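You operate a simulated robot arm through the tools that you are given. There is no shell and no other tool. Be economical: measure what you need, move in short steps, check, and stop when the job is done.

Carry out the task below with a simulated robot arm. There is one attempt and no reset: what you move stays moved.

TASK
Put one of the fuses from the trolley top on top of the blue valve four.
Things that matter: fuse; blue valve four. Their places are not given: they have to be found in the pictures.

It is judged by the outcome, as a careful person would: the job done as asked, and still so three seconds after it is handed in. It fails if anything else is knocked over, pushed out of place, dropped, spilled or broken.

THE ROBOT
A 6-joint arm with a two-finger parallel gripper, fixed in place. Base frame: the origin is at the foot of the arm, x ahead of it, y to its left, z up; the work surface is at about z = 0. Lengths are in mm, angles in degrees, forces in N, time in s.
With the tool pointing down near the work surface it reaches from about 140 to 580 mm from the base axis. Its first joint turns from -66.0 to 66.0 degrees. Payload 2.1 kg.
Tool frame: the origin (TCP) lies between the finger pads and is the grasp point; the fingertips stand 30 mm ahead of it; z points along the fingers, y is the line along which they close. The gripper opens to 94 mm. The fingers are 28 mm wide and 10 mm thick; the gripper's body (50 by 96 mm) begins 55 mm behind the TCP.
Orientation is that of the tool frame in the base frame, as a unit quaternion [x, y, z, w]. With the fingers straight down and closing along the base's y, the tool's x points along the base's -x, its y along +y and its z along -z.

THE INTERFACE
- The arm moves only by the tool play_rows. Its argument "moves" is a list of rows, each a list of 3 entries, a list of its own where there are three numbers: the shift along the tool's x, y, z in m, then the turn, a rotation vector about the tool's x, y, z in degrees, then the opening, from 0 (shut) to 1 (fully open). In form: [[[dx, dy, dz], [ax, ay, az], jaw], ...]. A call has 1 to 10 rows; each row is the pose to reach, as a shift and turn from the pose commanded when the call began, along the tool's axes at that moment. A row lasts 0.2 s, in which the tool goes at most 50 mm and 8.6 degrees; a call with a longer step from one row to the next is refused whole, and so is a gripper value outside its range. A pose out of reach is approached as far as the arm can. The call stops where the force on the tool passes 40 N (or 10 N more than at its start, if that is more) or the arm is blocked; 0.2 s more then pass. The fingers move at their own pace (about 72 mm/s each) and stop on an object; they squeeze with about 28 N. The grip force told is the motor's: it shows also when the fingers shut on nothing. Time passes only in rows, and 0.2 s behind the last, so rows that repeat a pose let the fingers close. It gives the time, the measured TCP pose, the force on the tool (base axes), the opening and the grip force at its end, in the units of the frame above (readings bear some noise), and new pictures: "pictures" is both (left out), scene, wrist or none.
- Cameras (640 x 400 px; columns grow to the right, rows downward): "scene" is fixed at [65.6, -374.8, 501.8]; the picture's right is [0.70, -0.71, 0.00], its down [-0.28, -0.28, -0.92] and it looks along [0.65, 0.65, -0.40] (base axes); focal length 310 px, centre (320, 200). "wrist" rides on the gripper at [-37, 0, -58] in the tool frame; the picture's right is [0.00, -1.00, 0.00], its down [0.97, 0.00, -0.24] and it looks along [0.24, 0.00, 0.97] (tool axes); focal length 218 px, centre (320, 200).
- locate(camera, pixels): for up to 12 pixels [column, row] of the newest picture of that camera ("zoom" is the newest enlarged one), the place [x, y, z] in the base frame of the surface seen there, good to about 3 mm. No time passes.
- enlarge(camera, box): a new picture of the part [left, top, right, bottom] of that camera's present view, enlarged. No time passes.
- hand_in(): hands the job in; it is judged then, once.

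Work in short steps. Measure before you move; look again where a grasp or a placing could have gone wrong, and mend it. You have 60 turns and 100 pictures in all, the two below and enlarged ones among them. Open the gripper and draw the arm clear of the work before you hand the job in, unless the task says otherwise; then end with one line.

The tools are called as a command line: name --argument value ..., lists and objects as JSON in quotes. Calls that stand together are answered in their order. play_rows: Moves the arm, as the interface text tells. Its arguments: {"type":"object","properties":{"moves":{"type":"array","items":{"type":"array"}},"pictures":{"type":"string","enum":["both","scene","wrist","none"]}},"required":["moves"]} The other tools are called the same way: locate (camera, pixels) gives the place of the surface under pixels of a picture; enlarge (camera, box) takes an enlarged picture of a part of a camera's view; hand_in () hands the job in.

At the start:

```text
time: 0.0
position: [267.8, -43.4, 353.1]
orientation: [0.0, 1.0, 0.0, 0.0]
contact_force: [0.7, -0.4, -0.6]
finger_gap: 94.1
finger_force: 0.1
```

scene: 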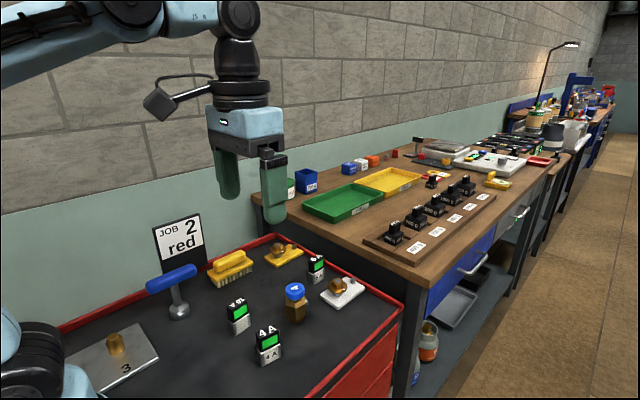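
wrist: 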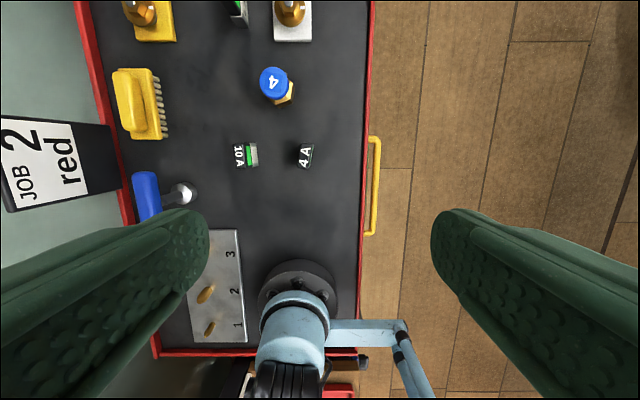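

The fuses seem to be the small black/green blocks at scene (238,315), (268,345), (316,268); the blue valve "4" is at (295,292). I enlarge to check.

enlarge --camera "scene" --box '[200, 230, 380, 370]'

enlarge --camera "wrist" --box '[200, 0, 360, 190]'

locate --camera "wrist" --pixels '[[273, 82], [264, 72], [285, 95], [238, 155], [252, 155], [307, 147], [305, 160], [300, 155], [330, 120], [273, 130], [264, 82], [283, 82]]'

```text
2.86 times, centred on (290, 300) of scene
```

zoom: 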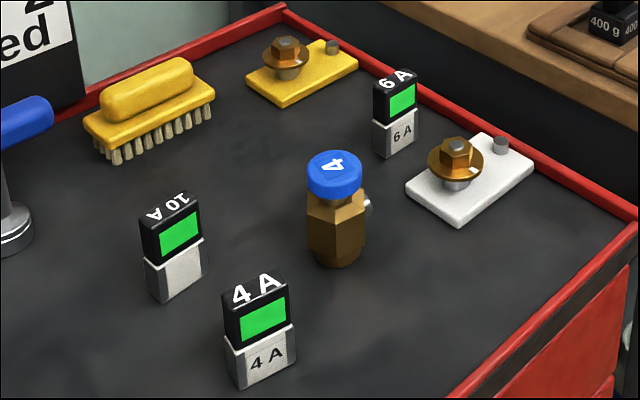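

```text
2.11 times, centred on (280, 95) of wrist
```

zoom: 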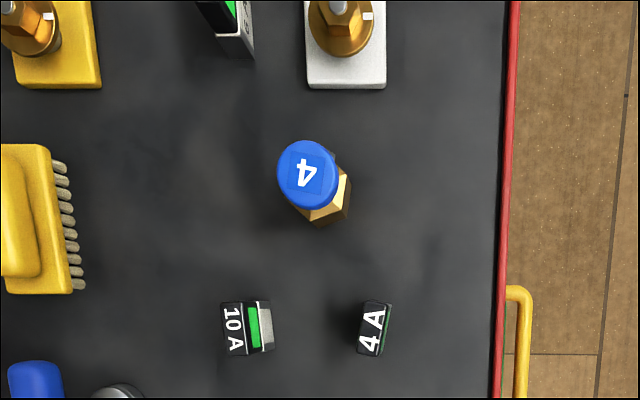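

```text
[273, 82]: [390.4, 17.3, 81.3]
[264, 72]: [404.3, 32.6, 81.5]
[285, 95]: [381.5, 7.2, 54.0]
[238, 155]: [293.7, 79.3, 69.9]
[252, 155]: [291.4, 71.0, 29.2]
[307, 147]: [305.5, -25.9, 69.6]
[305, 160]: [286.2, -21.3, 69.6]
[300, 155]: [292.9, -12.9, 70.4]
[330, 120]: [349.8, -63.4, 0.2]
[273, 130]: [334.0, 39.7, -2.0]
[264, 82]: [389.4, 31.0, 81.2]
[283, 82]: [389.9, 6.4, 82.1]
```

Both targets are clear. I measure the cap edges and the 4 A fuse's corners in the zoom.

locate --camera "zoom" --pixels '[[280, 174], [335, 174], [307, 144], [307, 204], [366, 303], [388, 306], [359, 350], [380, 354], [391, 320], [372, 328], [362, 328], [384, 328]]'

enlarge --camera "wrist" --box '[280, 130, 340, 170]'

```text
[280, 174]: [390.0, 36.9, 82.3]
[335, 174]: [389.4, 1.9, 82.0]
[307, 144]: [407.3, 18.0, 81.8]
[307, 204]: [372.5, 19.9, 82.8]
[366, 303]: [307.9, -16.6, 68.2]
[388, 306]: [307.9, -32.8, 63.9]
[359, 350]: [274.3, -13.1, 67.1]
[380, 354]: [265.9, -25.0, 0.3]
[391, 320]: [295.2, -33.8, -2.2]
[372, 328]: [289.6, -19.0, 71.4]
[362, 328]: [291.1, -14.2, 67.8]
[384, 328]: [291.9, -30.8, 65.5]
```

```text
10.00 times, centred on (310, 150) of wrist
```

zoom: 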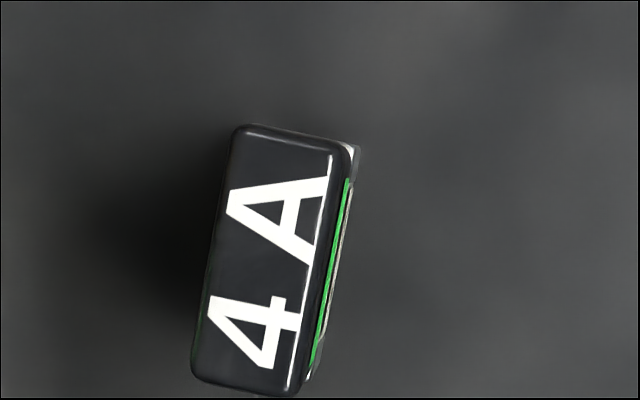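

The 4 A fuse's top is about 39 x 16 mm, centred near (290,-20), z 70, its long axis turned about -11.5° from x. The cap's centre is near (390,19), top z 82. I move above the fuse with jaws half open, turned to match.

play_rows --moves '[[[-0.007, 0.008, 0.04], [0, 0, 4], 0.6], [[-0.015, 0.016, 0.085], [0, 0, 8], 0.6], [[-0.0219, 0.0236, 0.13], [0, 0, 11.5], 0.6], [[-0.0219, 0.0236, 0.175], [0, 0, 11.5], 0.6], [[-0.0219, 0.0236, 0.215], [0, 0, 11.5], 0.6], [[-0.0219, 0.0236, 0.215], [0, 0, 11.5], 0.6]]'

```text
time: 1.4
position: [289.6, -19.3, 136.4]
orientation: [0.101, 0.995, -0.001, 0.0]
contact_force: [0.3, -1.3, 0.2]
finger_gap: 56.2
finger_force: 0.0
```

scene: 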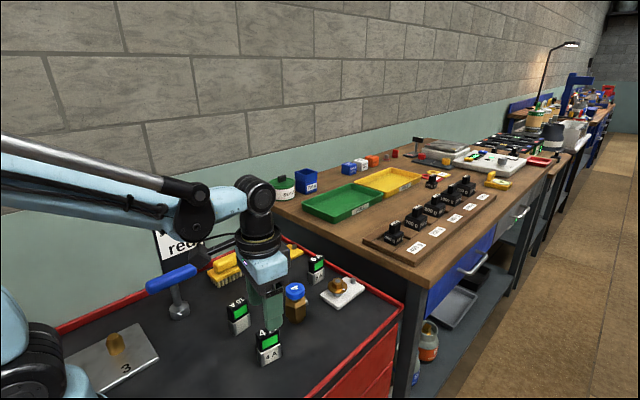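
wrist: 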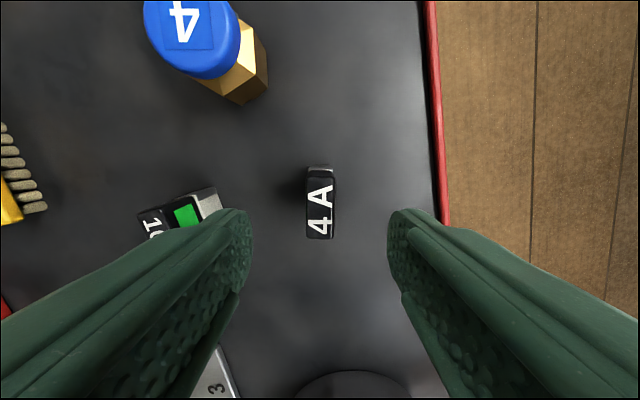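

The fuse lines up with the jaws (centre col ~320). I check its centre along the jaws' width.

locate --camera "wrist" --pixels '[[310, 205], [332, 205], [321, 180], [320, 236], [321, 170]]'

enlarge --camera "wrist" --box '[270, 140, 370, 260]'

```text
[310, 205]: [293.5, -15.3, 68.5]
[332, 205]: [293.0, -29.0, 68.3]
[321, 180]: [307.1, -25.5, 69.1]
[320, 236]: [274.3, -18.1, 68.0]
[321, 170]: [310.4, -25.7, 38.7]
```

```text
3.33 times, centred on (320, 200) of wrist
```

zoom: 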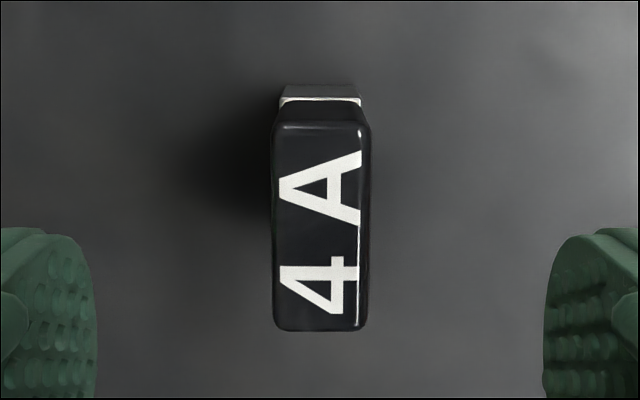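

Centre is near (291,-22); I shift 1.5 mm and descend to z≈52, then close.

play_rows --moves '[[[-0.001, -0.0015, 0.02], [0, 0, 0], 0.6], [[-0.001, -0.0015, 0.045], [0, 0, 0], 0.6], [[-0.001, -0.0015, 0.068], [0, 0, 0], 0.6], [[-0.001, -0.0015, 0.084], [0, 0, 0], 0.6], [[-0.001, -0.0015, 0.084], [0, 0, 0], 0.35], [[-0.001, -0.0015, 0.084], [0, 0, 0], 0.0], [[-0.001, -0.0015, 0.084], [0, 0, 0], 0.0], [[-0.001, -0.0015, 0.084], [0, 0, 0], 0.0]]'

```text
time: 3.2
position: [291.3, -21.5, 53.3]
orientation: [0.1, 0.995, 0.0, -0.001]
contact_force: [0.3, 0.6, -0.1]
finger_gap: 21.6
finger_force: 27.9
```

scene: 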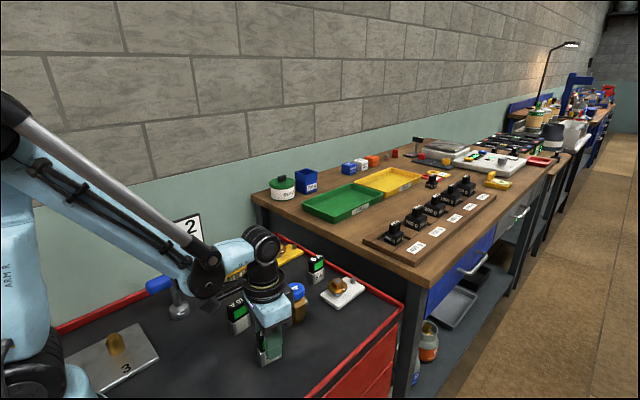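
wrist: 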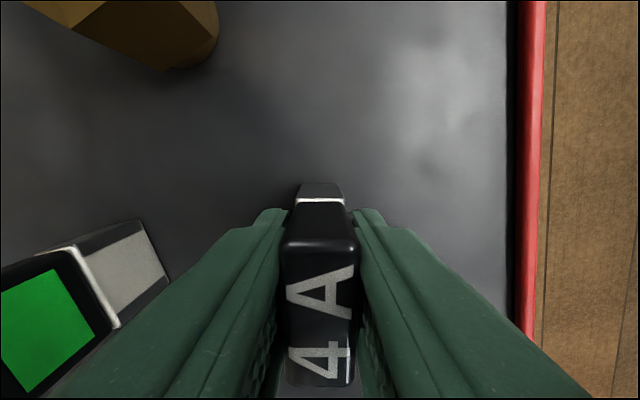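

Gripped (gap 21.6 mm, 28 N). I lift straight up by 125 mm.

play_rows --moves '[[[0, 0, -0.02], [0, 0, 0], 0], [[0, 0, -0.05], [0, 0, 0], 0], [[0, 0, -0.08], [0, 0, 0], 0], [[0, 0, -0.11], [0, 0, 0], 0], [[0, 0, -0.125], [0, 0, 0], 0], [[0, 0, -0.125], [0, 0, 0], 0]]'

```text
time: 4.6
position: [291.9, -21.3, 177.1]
orientation: [0.101, 0.995, 0.001, 0.0]
contact_force: [0.1, 0.1, -0.4]
finger_gap: 21.2
finger_force: 27.9
```

scene: 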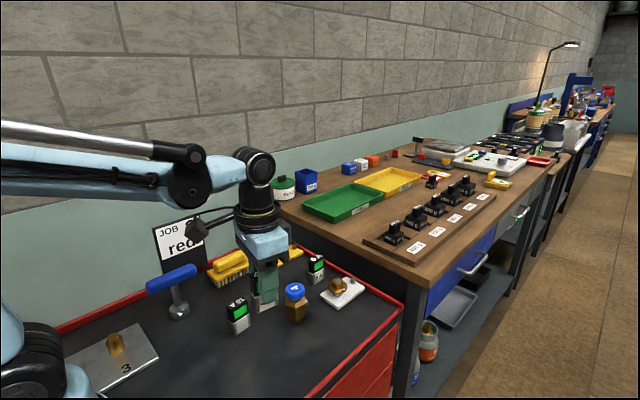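
wrist: 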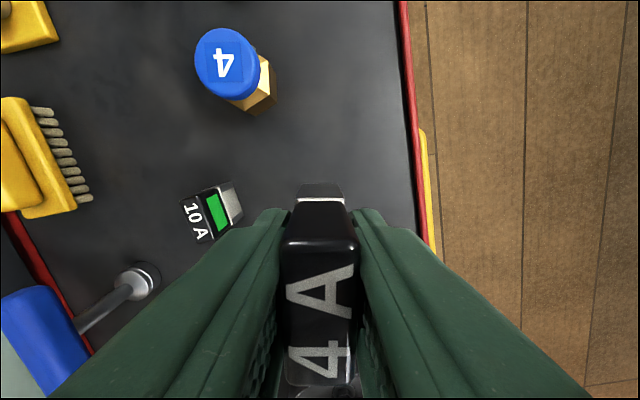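

The fuse is held upright. I measure the cap again.

locate --camera "wrist" --pixels '[[198, 60], [255, 62], [226, 31], [228, 95], [207, 40], [248, 85], [206, 85], [248, 42], [227, 64]]'

enlarge --camera "wrist" --box '[180, 10, 300, 120]'

```text
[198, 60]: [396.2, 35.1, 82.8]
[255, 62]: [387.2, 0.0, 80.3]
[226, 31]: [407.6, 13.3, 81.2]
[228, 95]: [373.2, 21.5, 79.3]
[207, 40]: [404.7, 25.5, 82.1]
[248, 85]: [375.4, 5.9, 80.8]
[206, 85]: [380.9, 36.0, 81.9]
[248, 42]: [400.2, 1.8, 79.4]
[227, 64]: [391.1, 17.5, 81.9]
```

```text
3.64 times, centred on (240, 65) of wrist
```

zoom: 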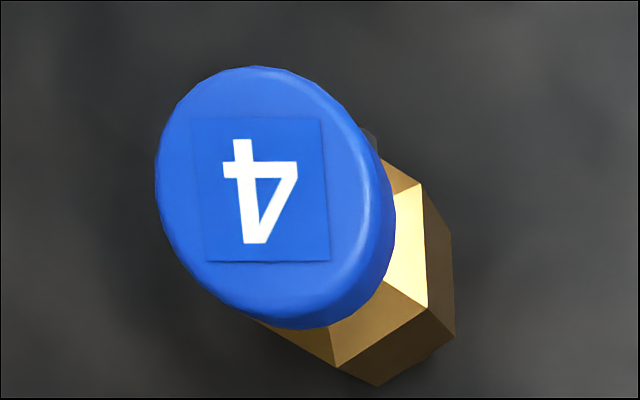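

Cap centre ≈ (390.5, 19), top z ≈ 82; the fuse's foot is at z ≈ 124. I move over the cap horizontally.

play_rows --moves '[[[-0.018, 0.012, 0], [0, 0, 0], 0], [[-0.04, 0.027, 0], [0, 0, 0], 0], [[-0.062, 0.042, 0], [0, 0, 0], 0], [[-0.08, 0.054, 0], [0, 0, 0], 0], [[-0.0889, 0.0594, 0], [0, 0, 0], 0], [[-0.0889, 0.0594, 0], [0, 0, 0], 0]]'

```text
time: 6.0
position: [390.3, 19.1, 178.4]
orientation: [0.1, 0.995, -0.001, 0.0]
contact_force: [-0.2, 0.1, 0.4]
finger_gap: 21.5
finger_force: 27.8
```

scene: 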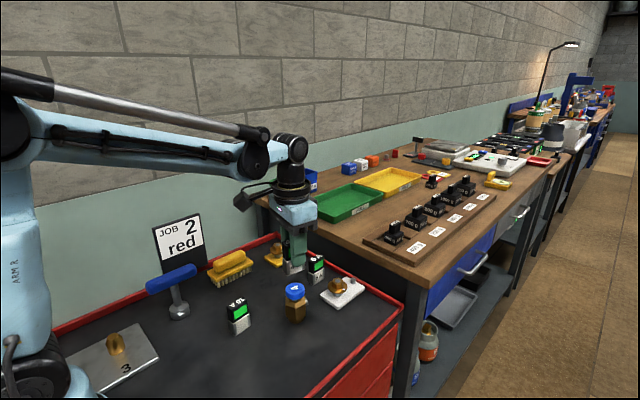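
wrist: 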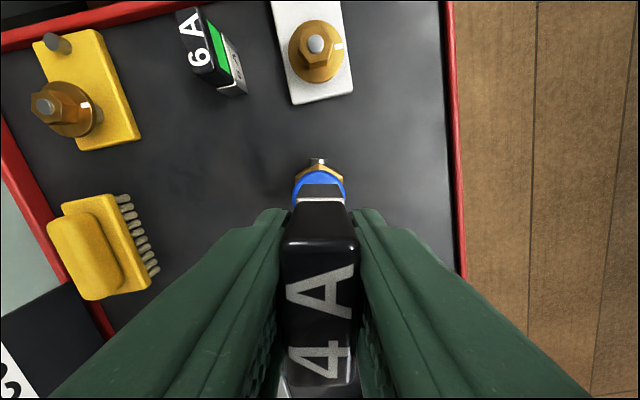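

The blue cap shows centred beneath the fuse. I lower 36 mm to hover just above it.

play_rows --moves '[[[0, 0, 0.015], [0, 0, 0], 0], [[0, 0, 0.028], [0, 0, 0], 0], [[0, 0, 0.036], [0, 0, 0], 0], [[0, 0, 0.036], [0, 0, 0], 0]]' --pictures "none"

enlarge --camera "scene" --box '[250, 220, 350, 330]'

enlarge --camera "wrist" --box '[260, 130, 380, 260]'

```text
time: 7.0
position: [390.8, 18.8, 142.2]
orientation: [0.1, 0.995, -0.001, 0.0]
contact_force: [-0.2, 0.0, -1.1]
finger_gap: 21.7
finger_force: 28.0
```

```text
3.64 times, centred on (300, 275) of scene
```

zoom: 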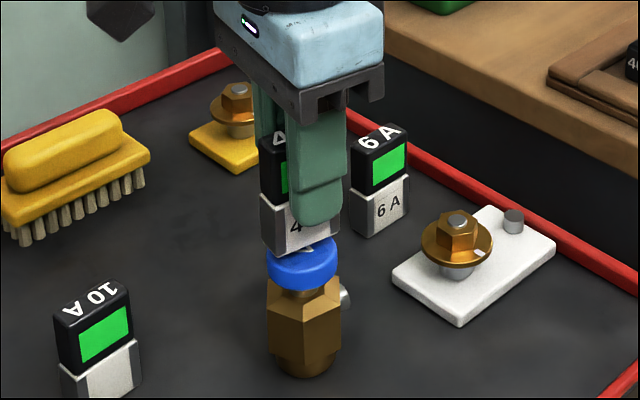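

```text
3.08 times, centred on (320, 195) of wrist
```

zoom: 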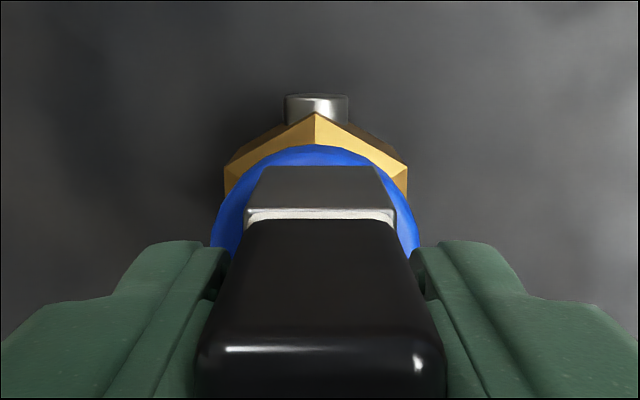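

Centred over the cap, a few mm above. I creep down 6 mm watching the force.

play_rows --moves '[[[0, 0, 0.002], [0, 0, 0], 0], [[0, 0, 0.004], [0, 0, 0], 0], [[0, 0, 0.005], [0, 0, 0], 0], [[0, 0, 0.006], [0, 0, 0], 0]]' --pictures "none"

enlarge --camera "scene" --box '[270, 250, 330, 320]'

```text
time: 8.0
position: [390.5, 18.3, 136.1]
orientation: [0.101, 0.995, 0.0, 0.001]
contact_force: [0.2, 0.4, -0.9]
finger_gap: 21.8
finger_force: 27.2
```

```text
5.71 times, centred on (300, 285) of scene
```

zoom: 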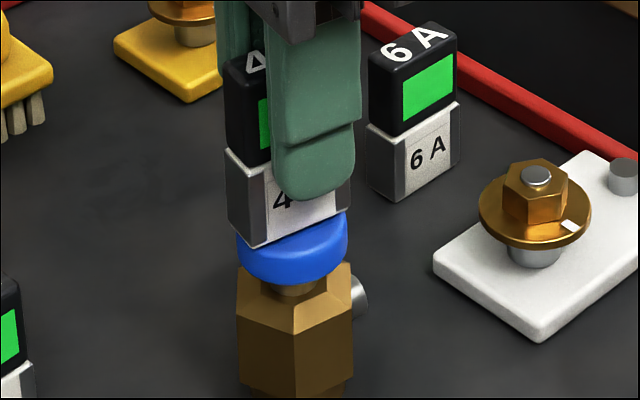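

Still no contact; the fuse is centred on the cap. I creep on in 1 mm steps.

play_rows --moves '[[[0, 0, 0.0005], [0, 0, 0], 0], [[0, 0, 0.001], [0, 0, 0], 0], [[0, 0, 0.0015], [0, 0, 0], 0], [[0, 0, 0.0015], [0, 0, 0], 0]]' --pictures "none"

```text
time: 9.0
position: [390.0, 19.2, 134.1]
orientation: [0.1, 0.995, 0.0, 0.0]
contact_force: [-0.5, 0.3, -0.3]
finger_gap: 21.6
finger_force: 27.7
```

play_rows --moves '[[[0, 0, 0.0005], [0, 0, 0], 0], [[0, 0, 0.001], [0, 0, 0], 0], [[0, 0, 0.001], [0, 0, 0], 0]]' --pictures "none"

enlarge --camera "scene" --box '[280, 270, 320, 300]'

```text
time: 9.8
position: [389.9, 20.0, 134.3]
orientation: [0.1, 0.995, 0.0, 0.001]
contact_force: [0.7, 0.1, 22.3]
finger_gap: 21.9
finger_force: 28.0
```

```text
13.33 times, centred on (300, 285) of scene
```

zoom: 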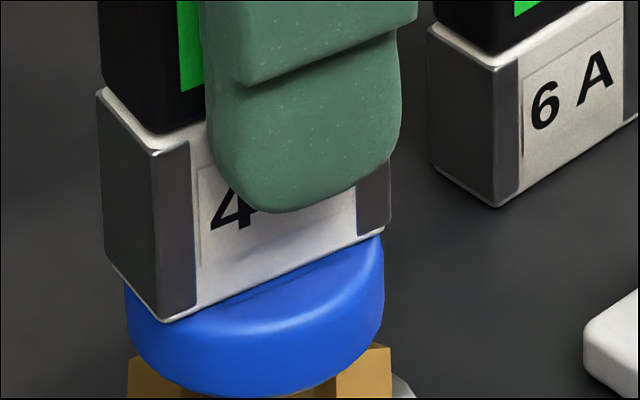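

Contact at 22 N, the fuse sits on the cap. I ease off 0.7 mm, then open gently.

play_rows --moves '[[[0, 0, -0.0007], [0, 0, 0], 0], [[0, 0, -0.0007], [0, 0, 0], 0], [[0, 0, -0.0007], [0, 0, 0], 0.27], [[0, 0, -0.0007], [0, 0, 0], 0.32], [[0, 0, -0.0007], [0, 0, 0], 0.45], [[0, 0, -0.0007], [0, 0, 0], 0.55], [[0, 0, -0.0007], [0, 0, 0], 0.55]]'

enlarge --camera "scene" --box '[270, 250, 330, 320]'

```text
time: 11.4
position: [390.1, 18.8, 134.2]
orientation: [0.1, 0.995, 0.001, 0.0]
contact_force: [0.3, 0.9, 0.3]
finger_gap: 51.8
finger_force: 0.1
```

scene: 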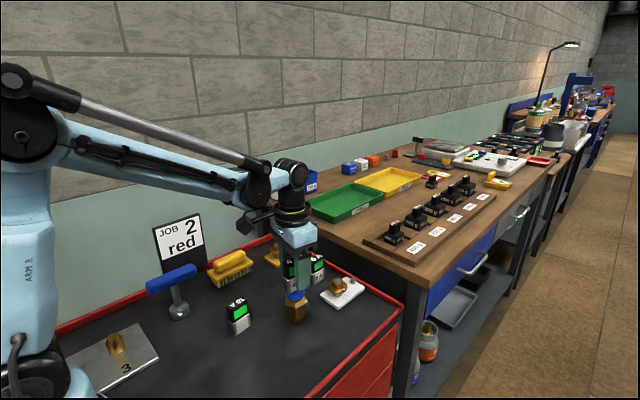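
wrist: 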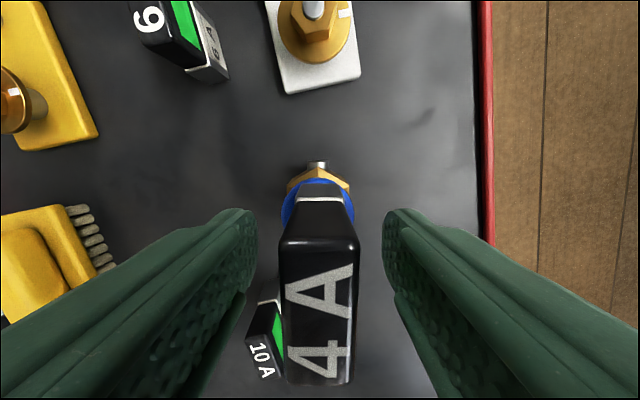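

```text
5.71 times, centred on (300, 285) of scene
```

zoom: 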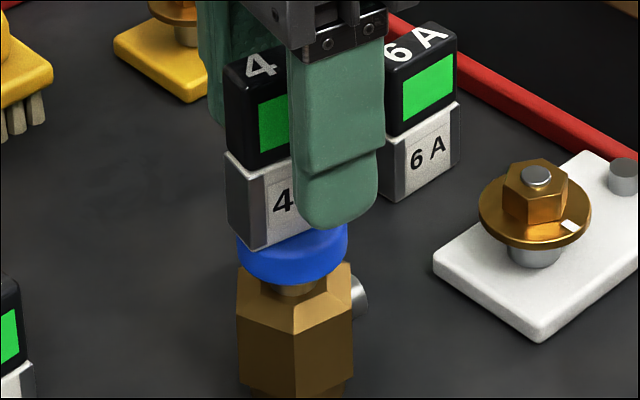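

The fuse stands on its own, free of the fingers. I raise the arm straight up and away.

play_rows --moves '[[[0, 0, -0.015], [0, 0, 0], 0.55], [[0, 0, -0.045], [0, 0, 0], 0.55], [[0, 0, -0.085], [0, 0, 0], 0.55], [[0, 0, -0.12], [0, 0, 0], 0.55], [[0.03, 0, -0.15], [0, 0, 0], 0.55], [[0.07, 0, -0.17], [0, 0, 0], 0.55], [[0.1, 0, -0.18], [0, 0, 0], 0.55], [[0.1, 0, -0.18], [0, 0, 0], 0.55]]'

enlarge --camera "scene" --box '[220, 220, 360, 360]'

```text
time: 13.2
position: [292.3, 38.4, 313.2]
orientation: [0.101, 0.995, -0.001, 0.0]
contact_force: [0.1, -0.4, -0.2]
finger_gap: 51.8
finger_force: 0.0
```

scene: 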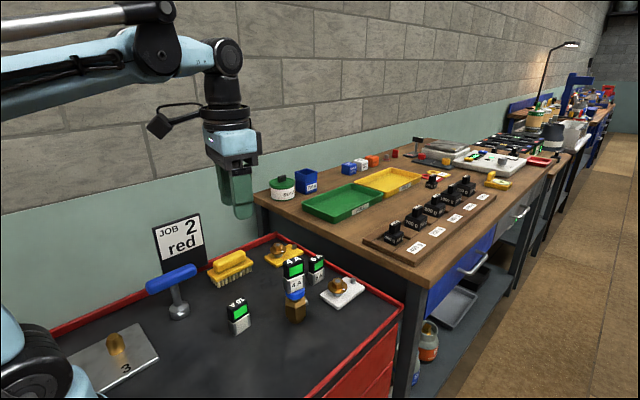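
wrist: 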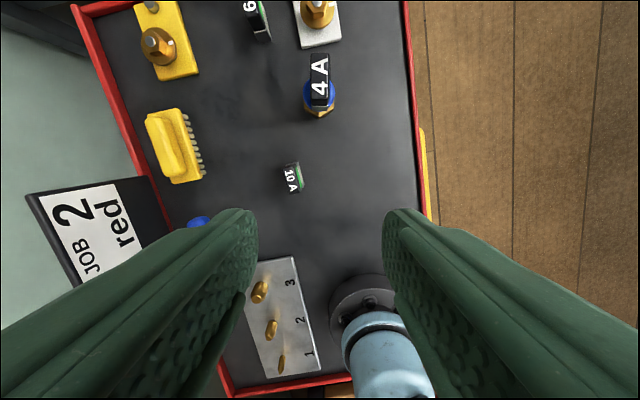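

```text
2.86 times, centred on (290, 290) of scene
```

zoom: 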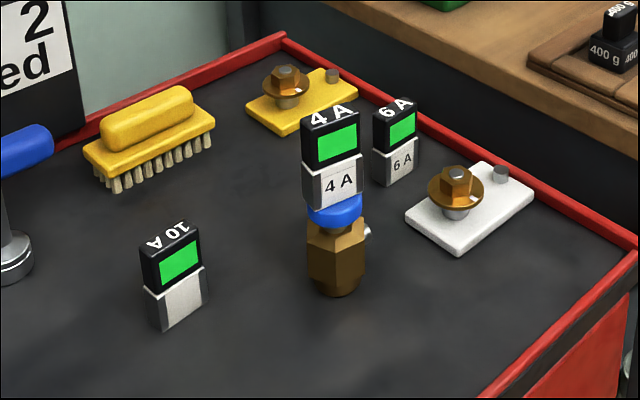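

The fuse stands upright on the blue valve four, nothing else moved, and the arm is clear with the gripper open. I hand in.

hand_in

```text
The job is handed in.
```

I put the 4 A fuse on top of the blue valve four. It was standing upright there, and nothing else had moved, when I handed the job in.
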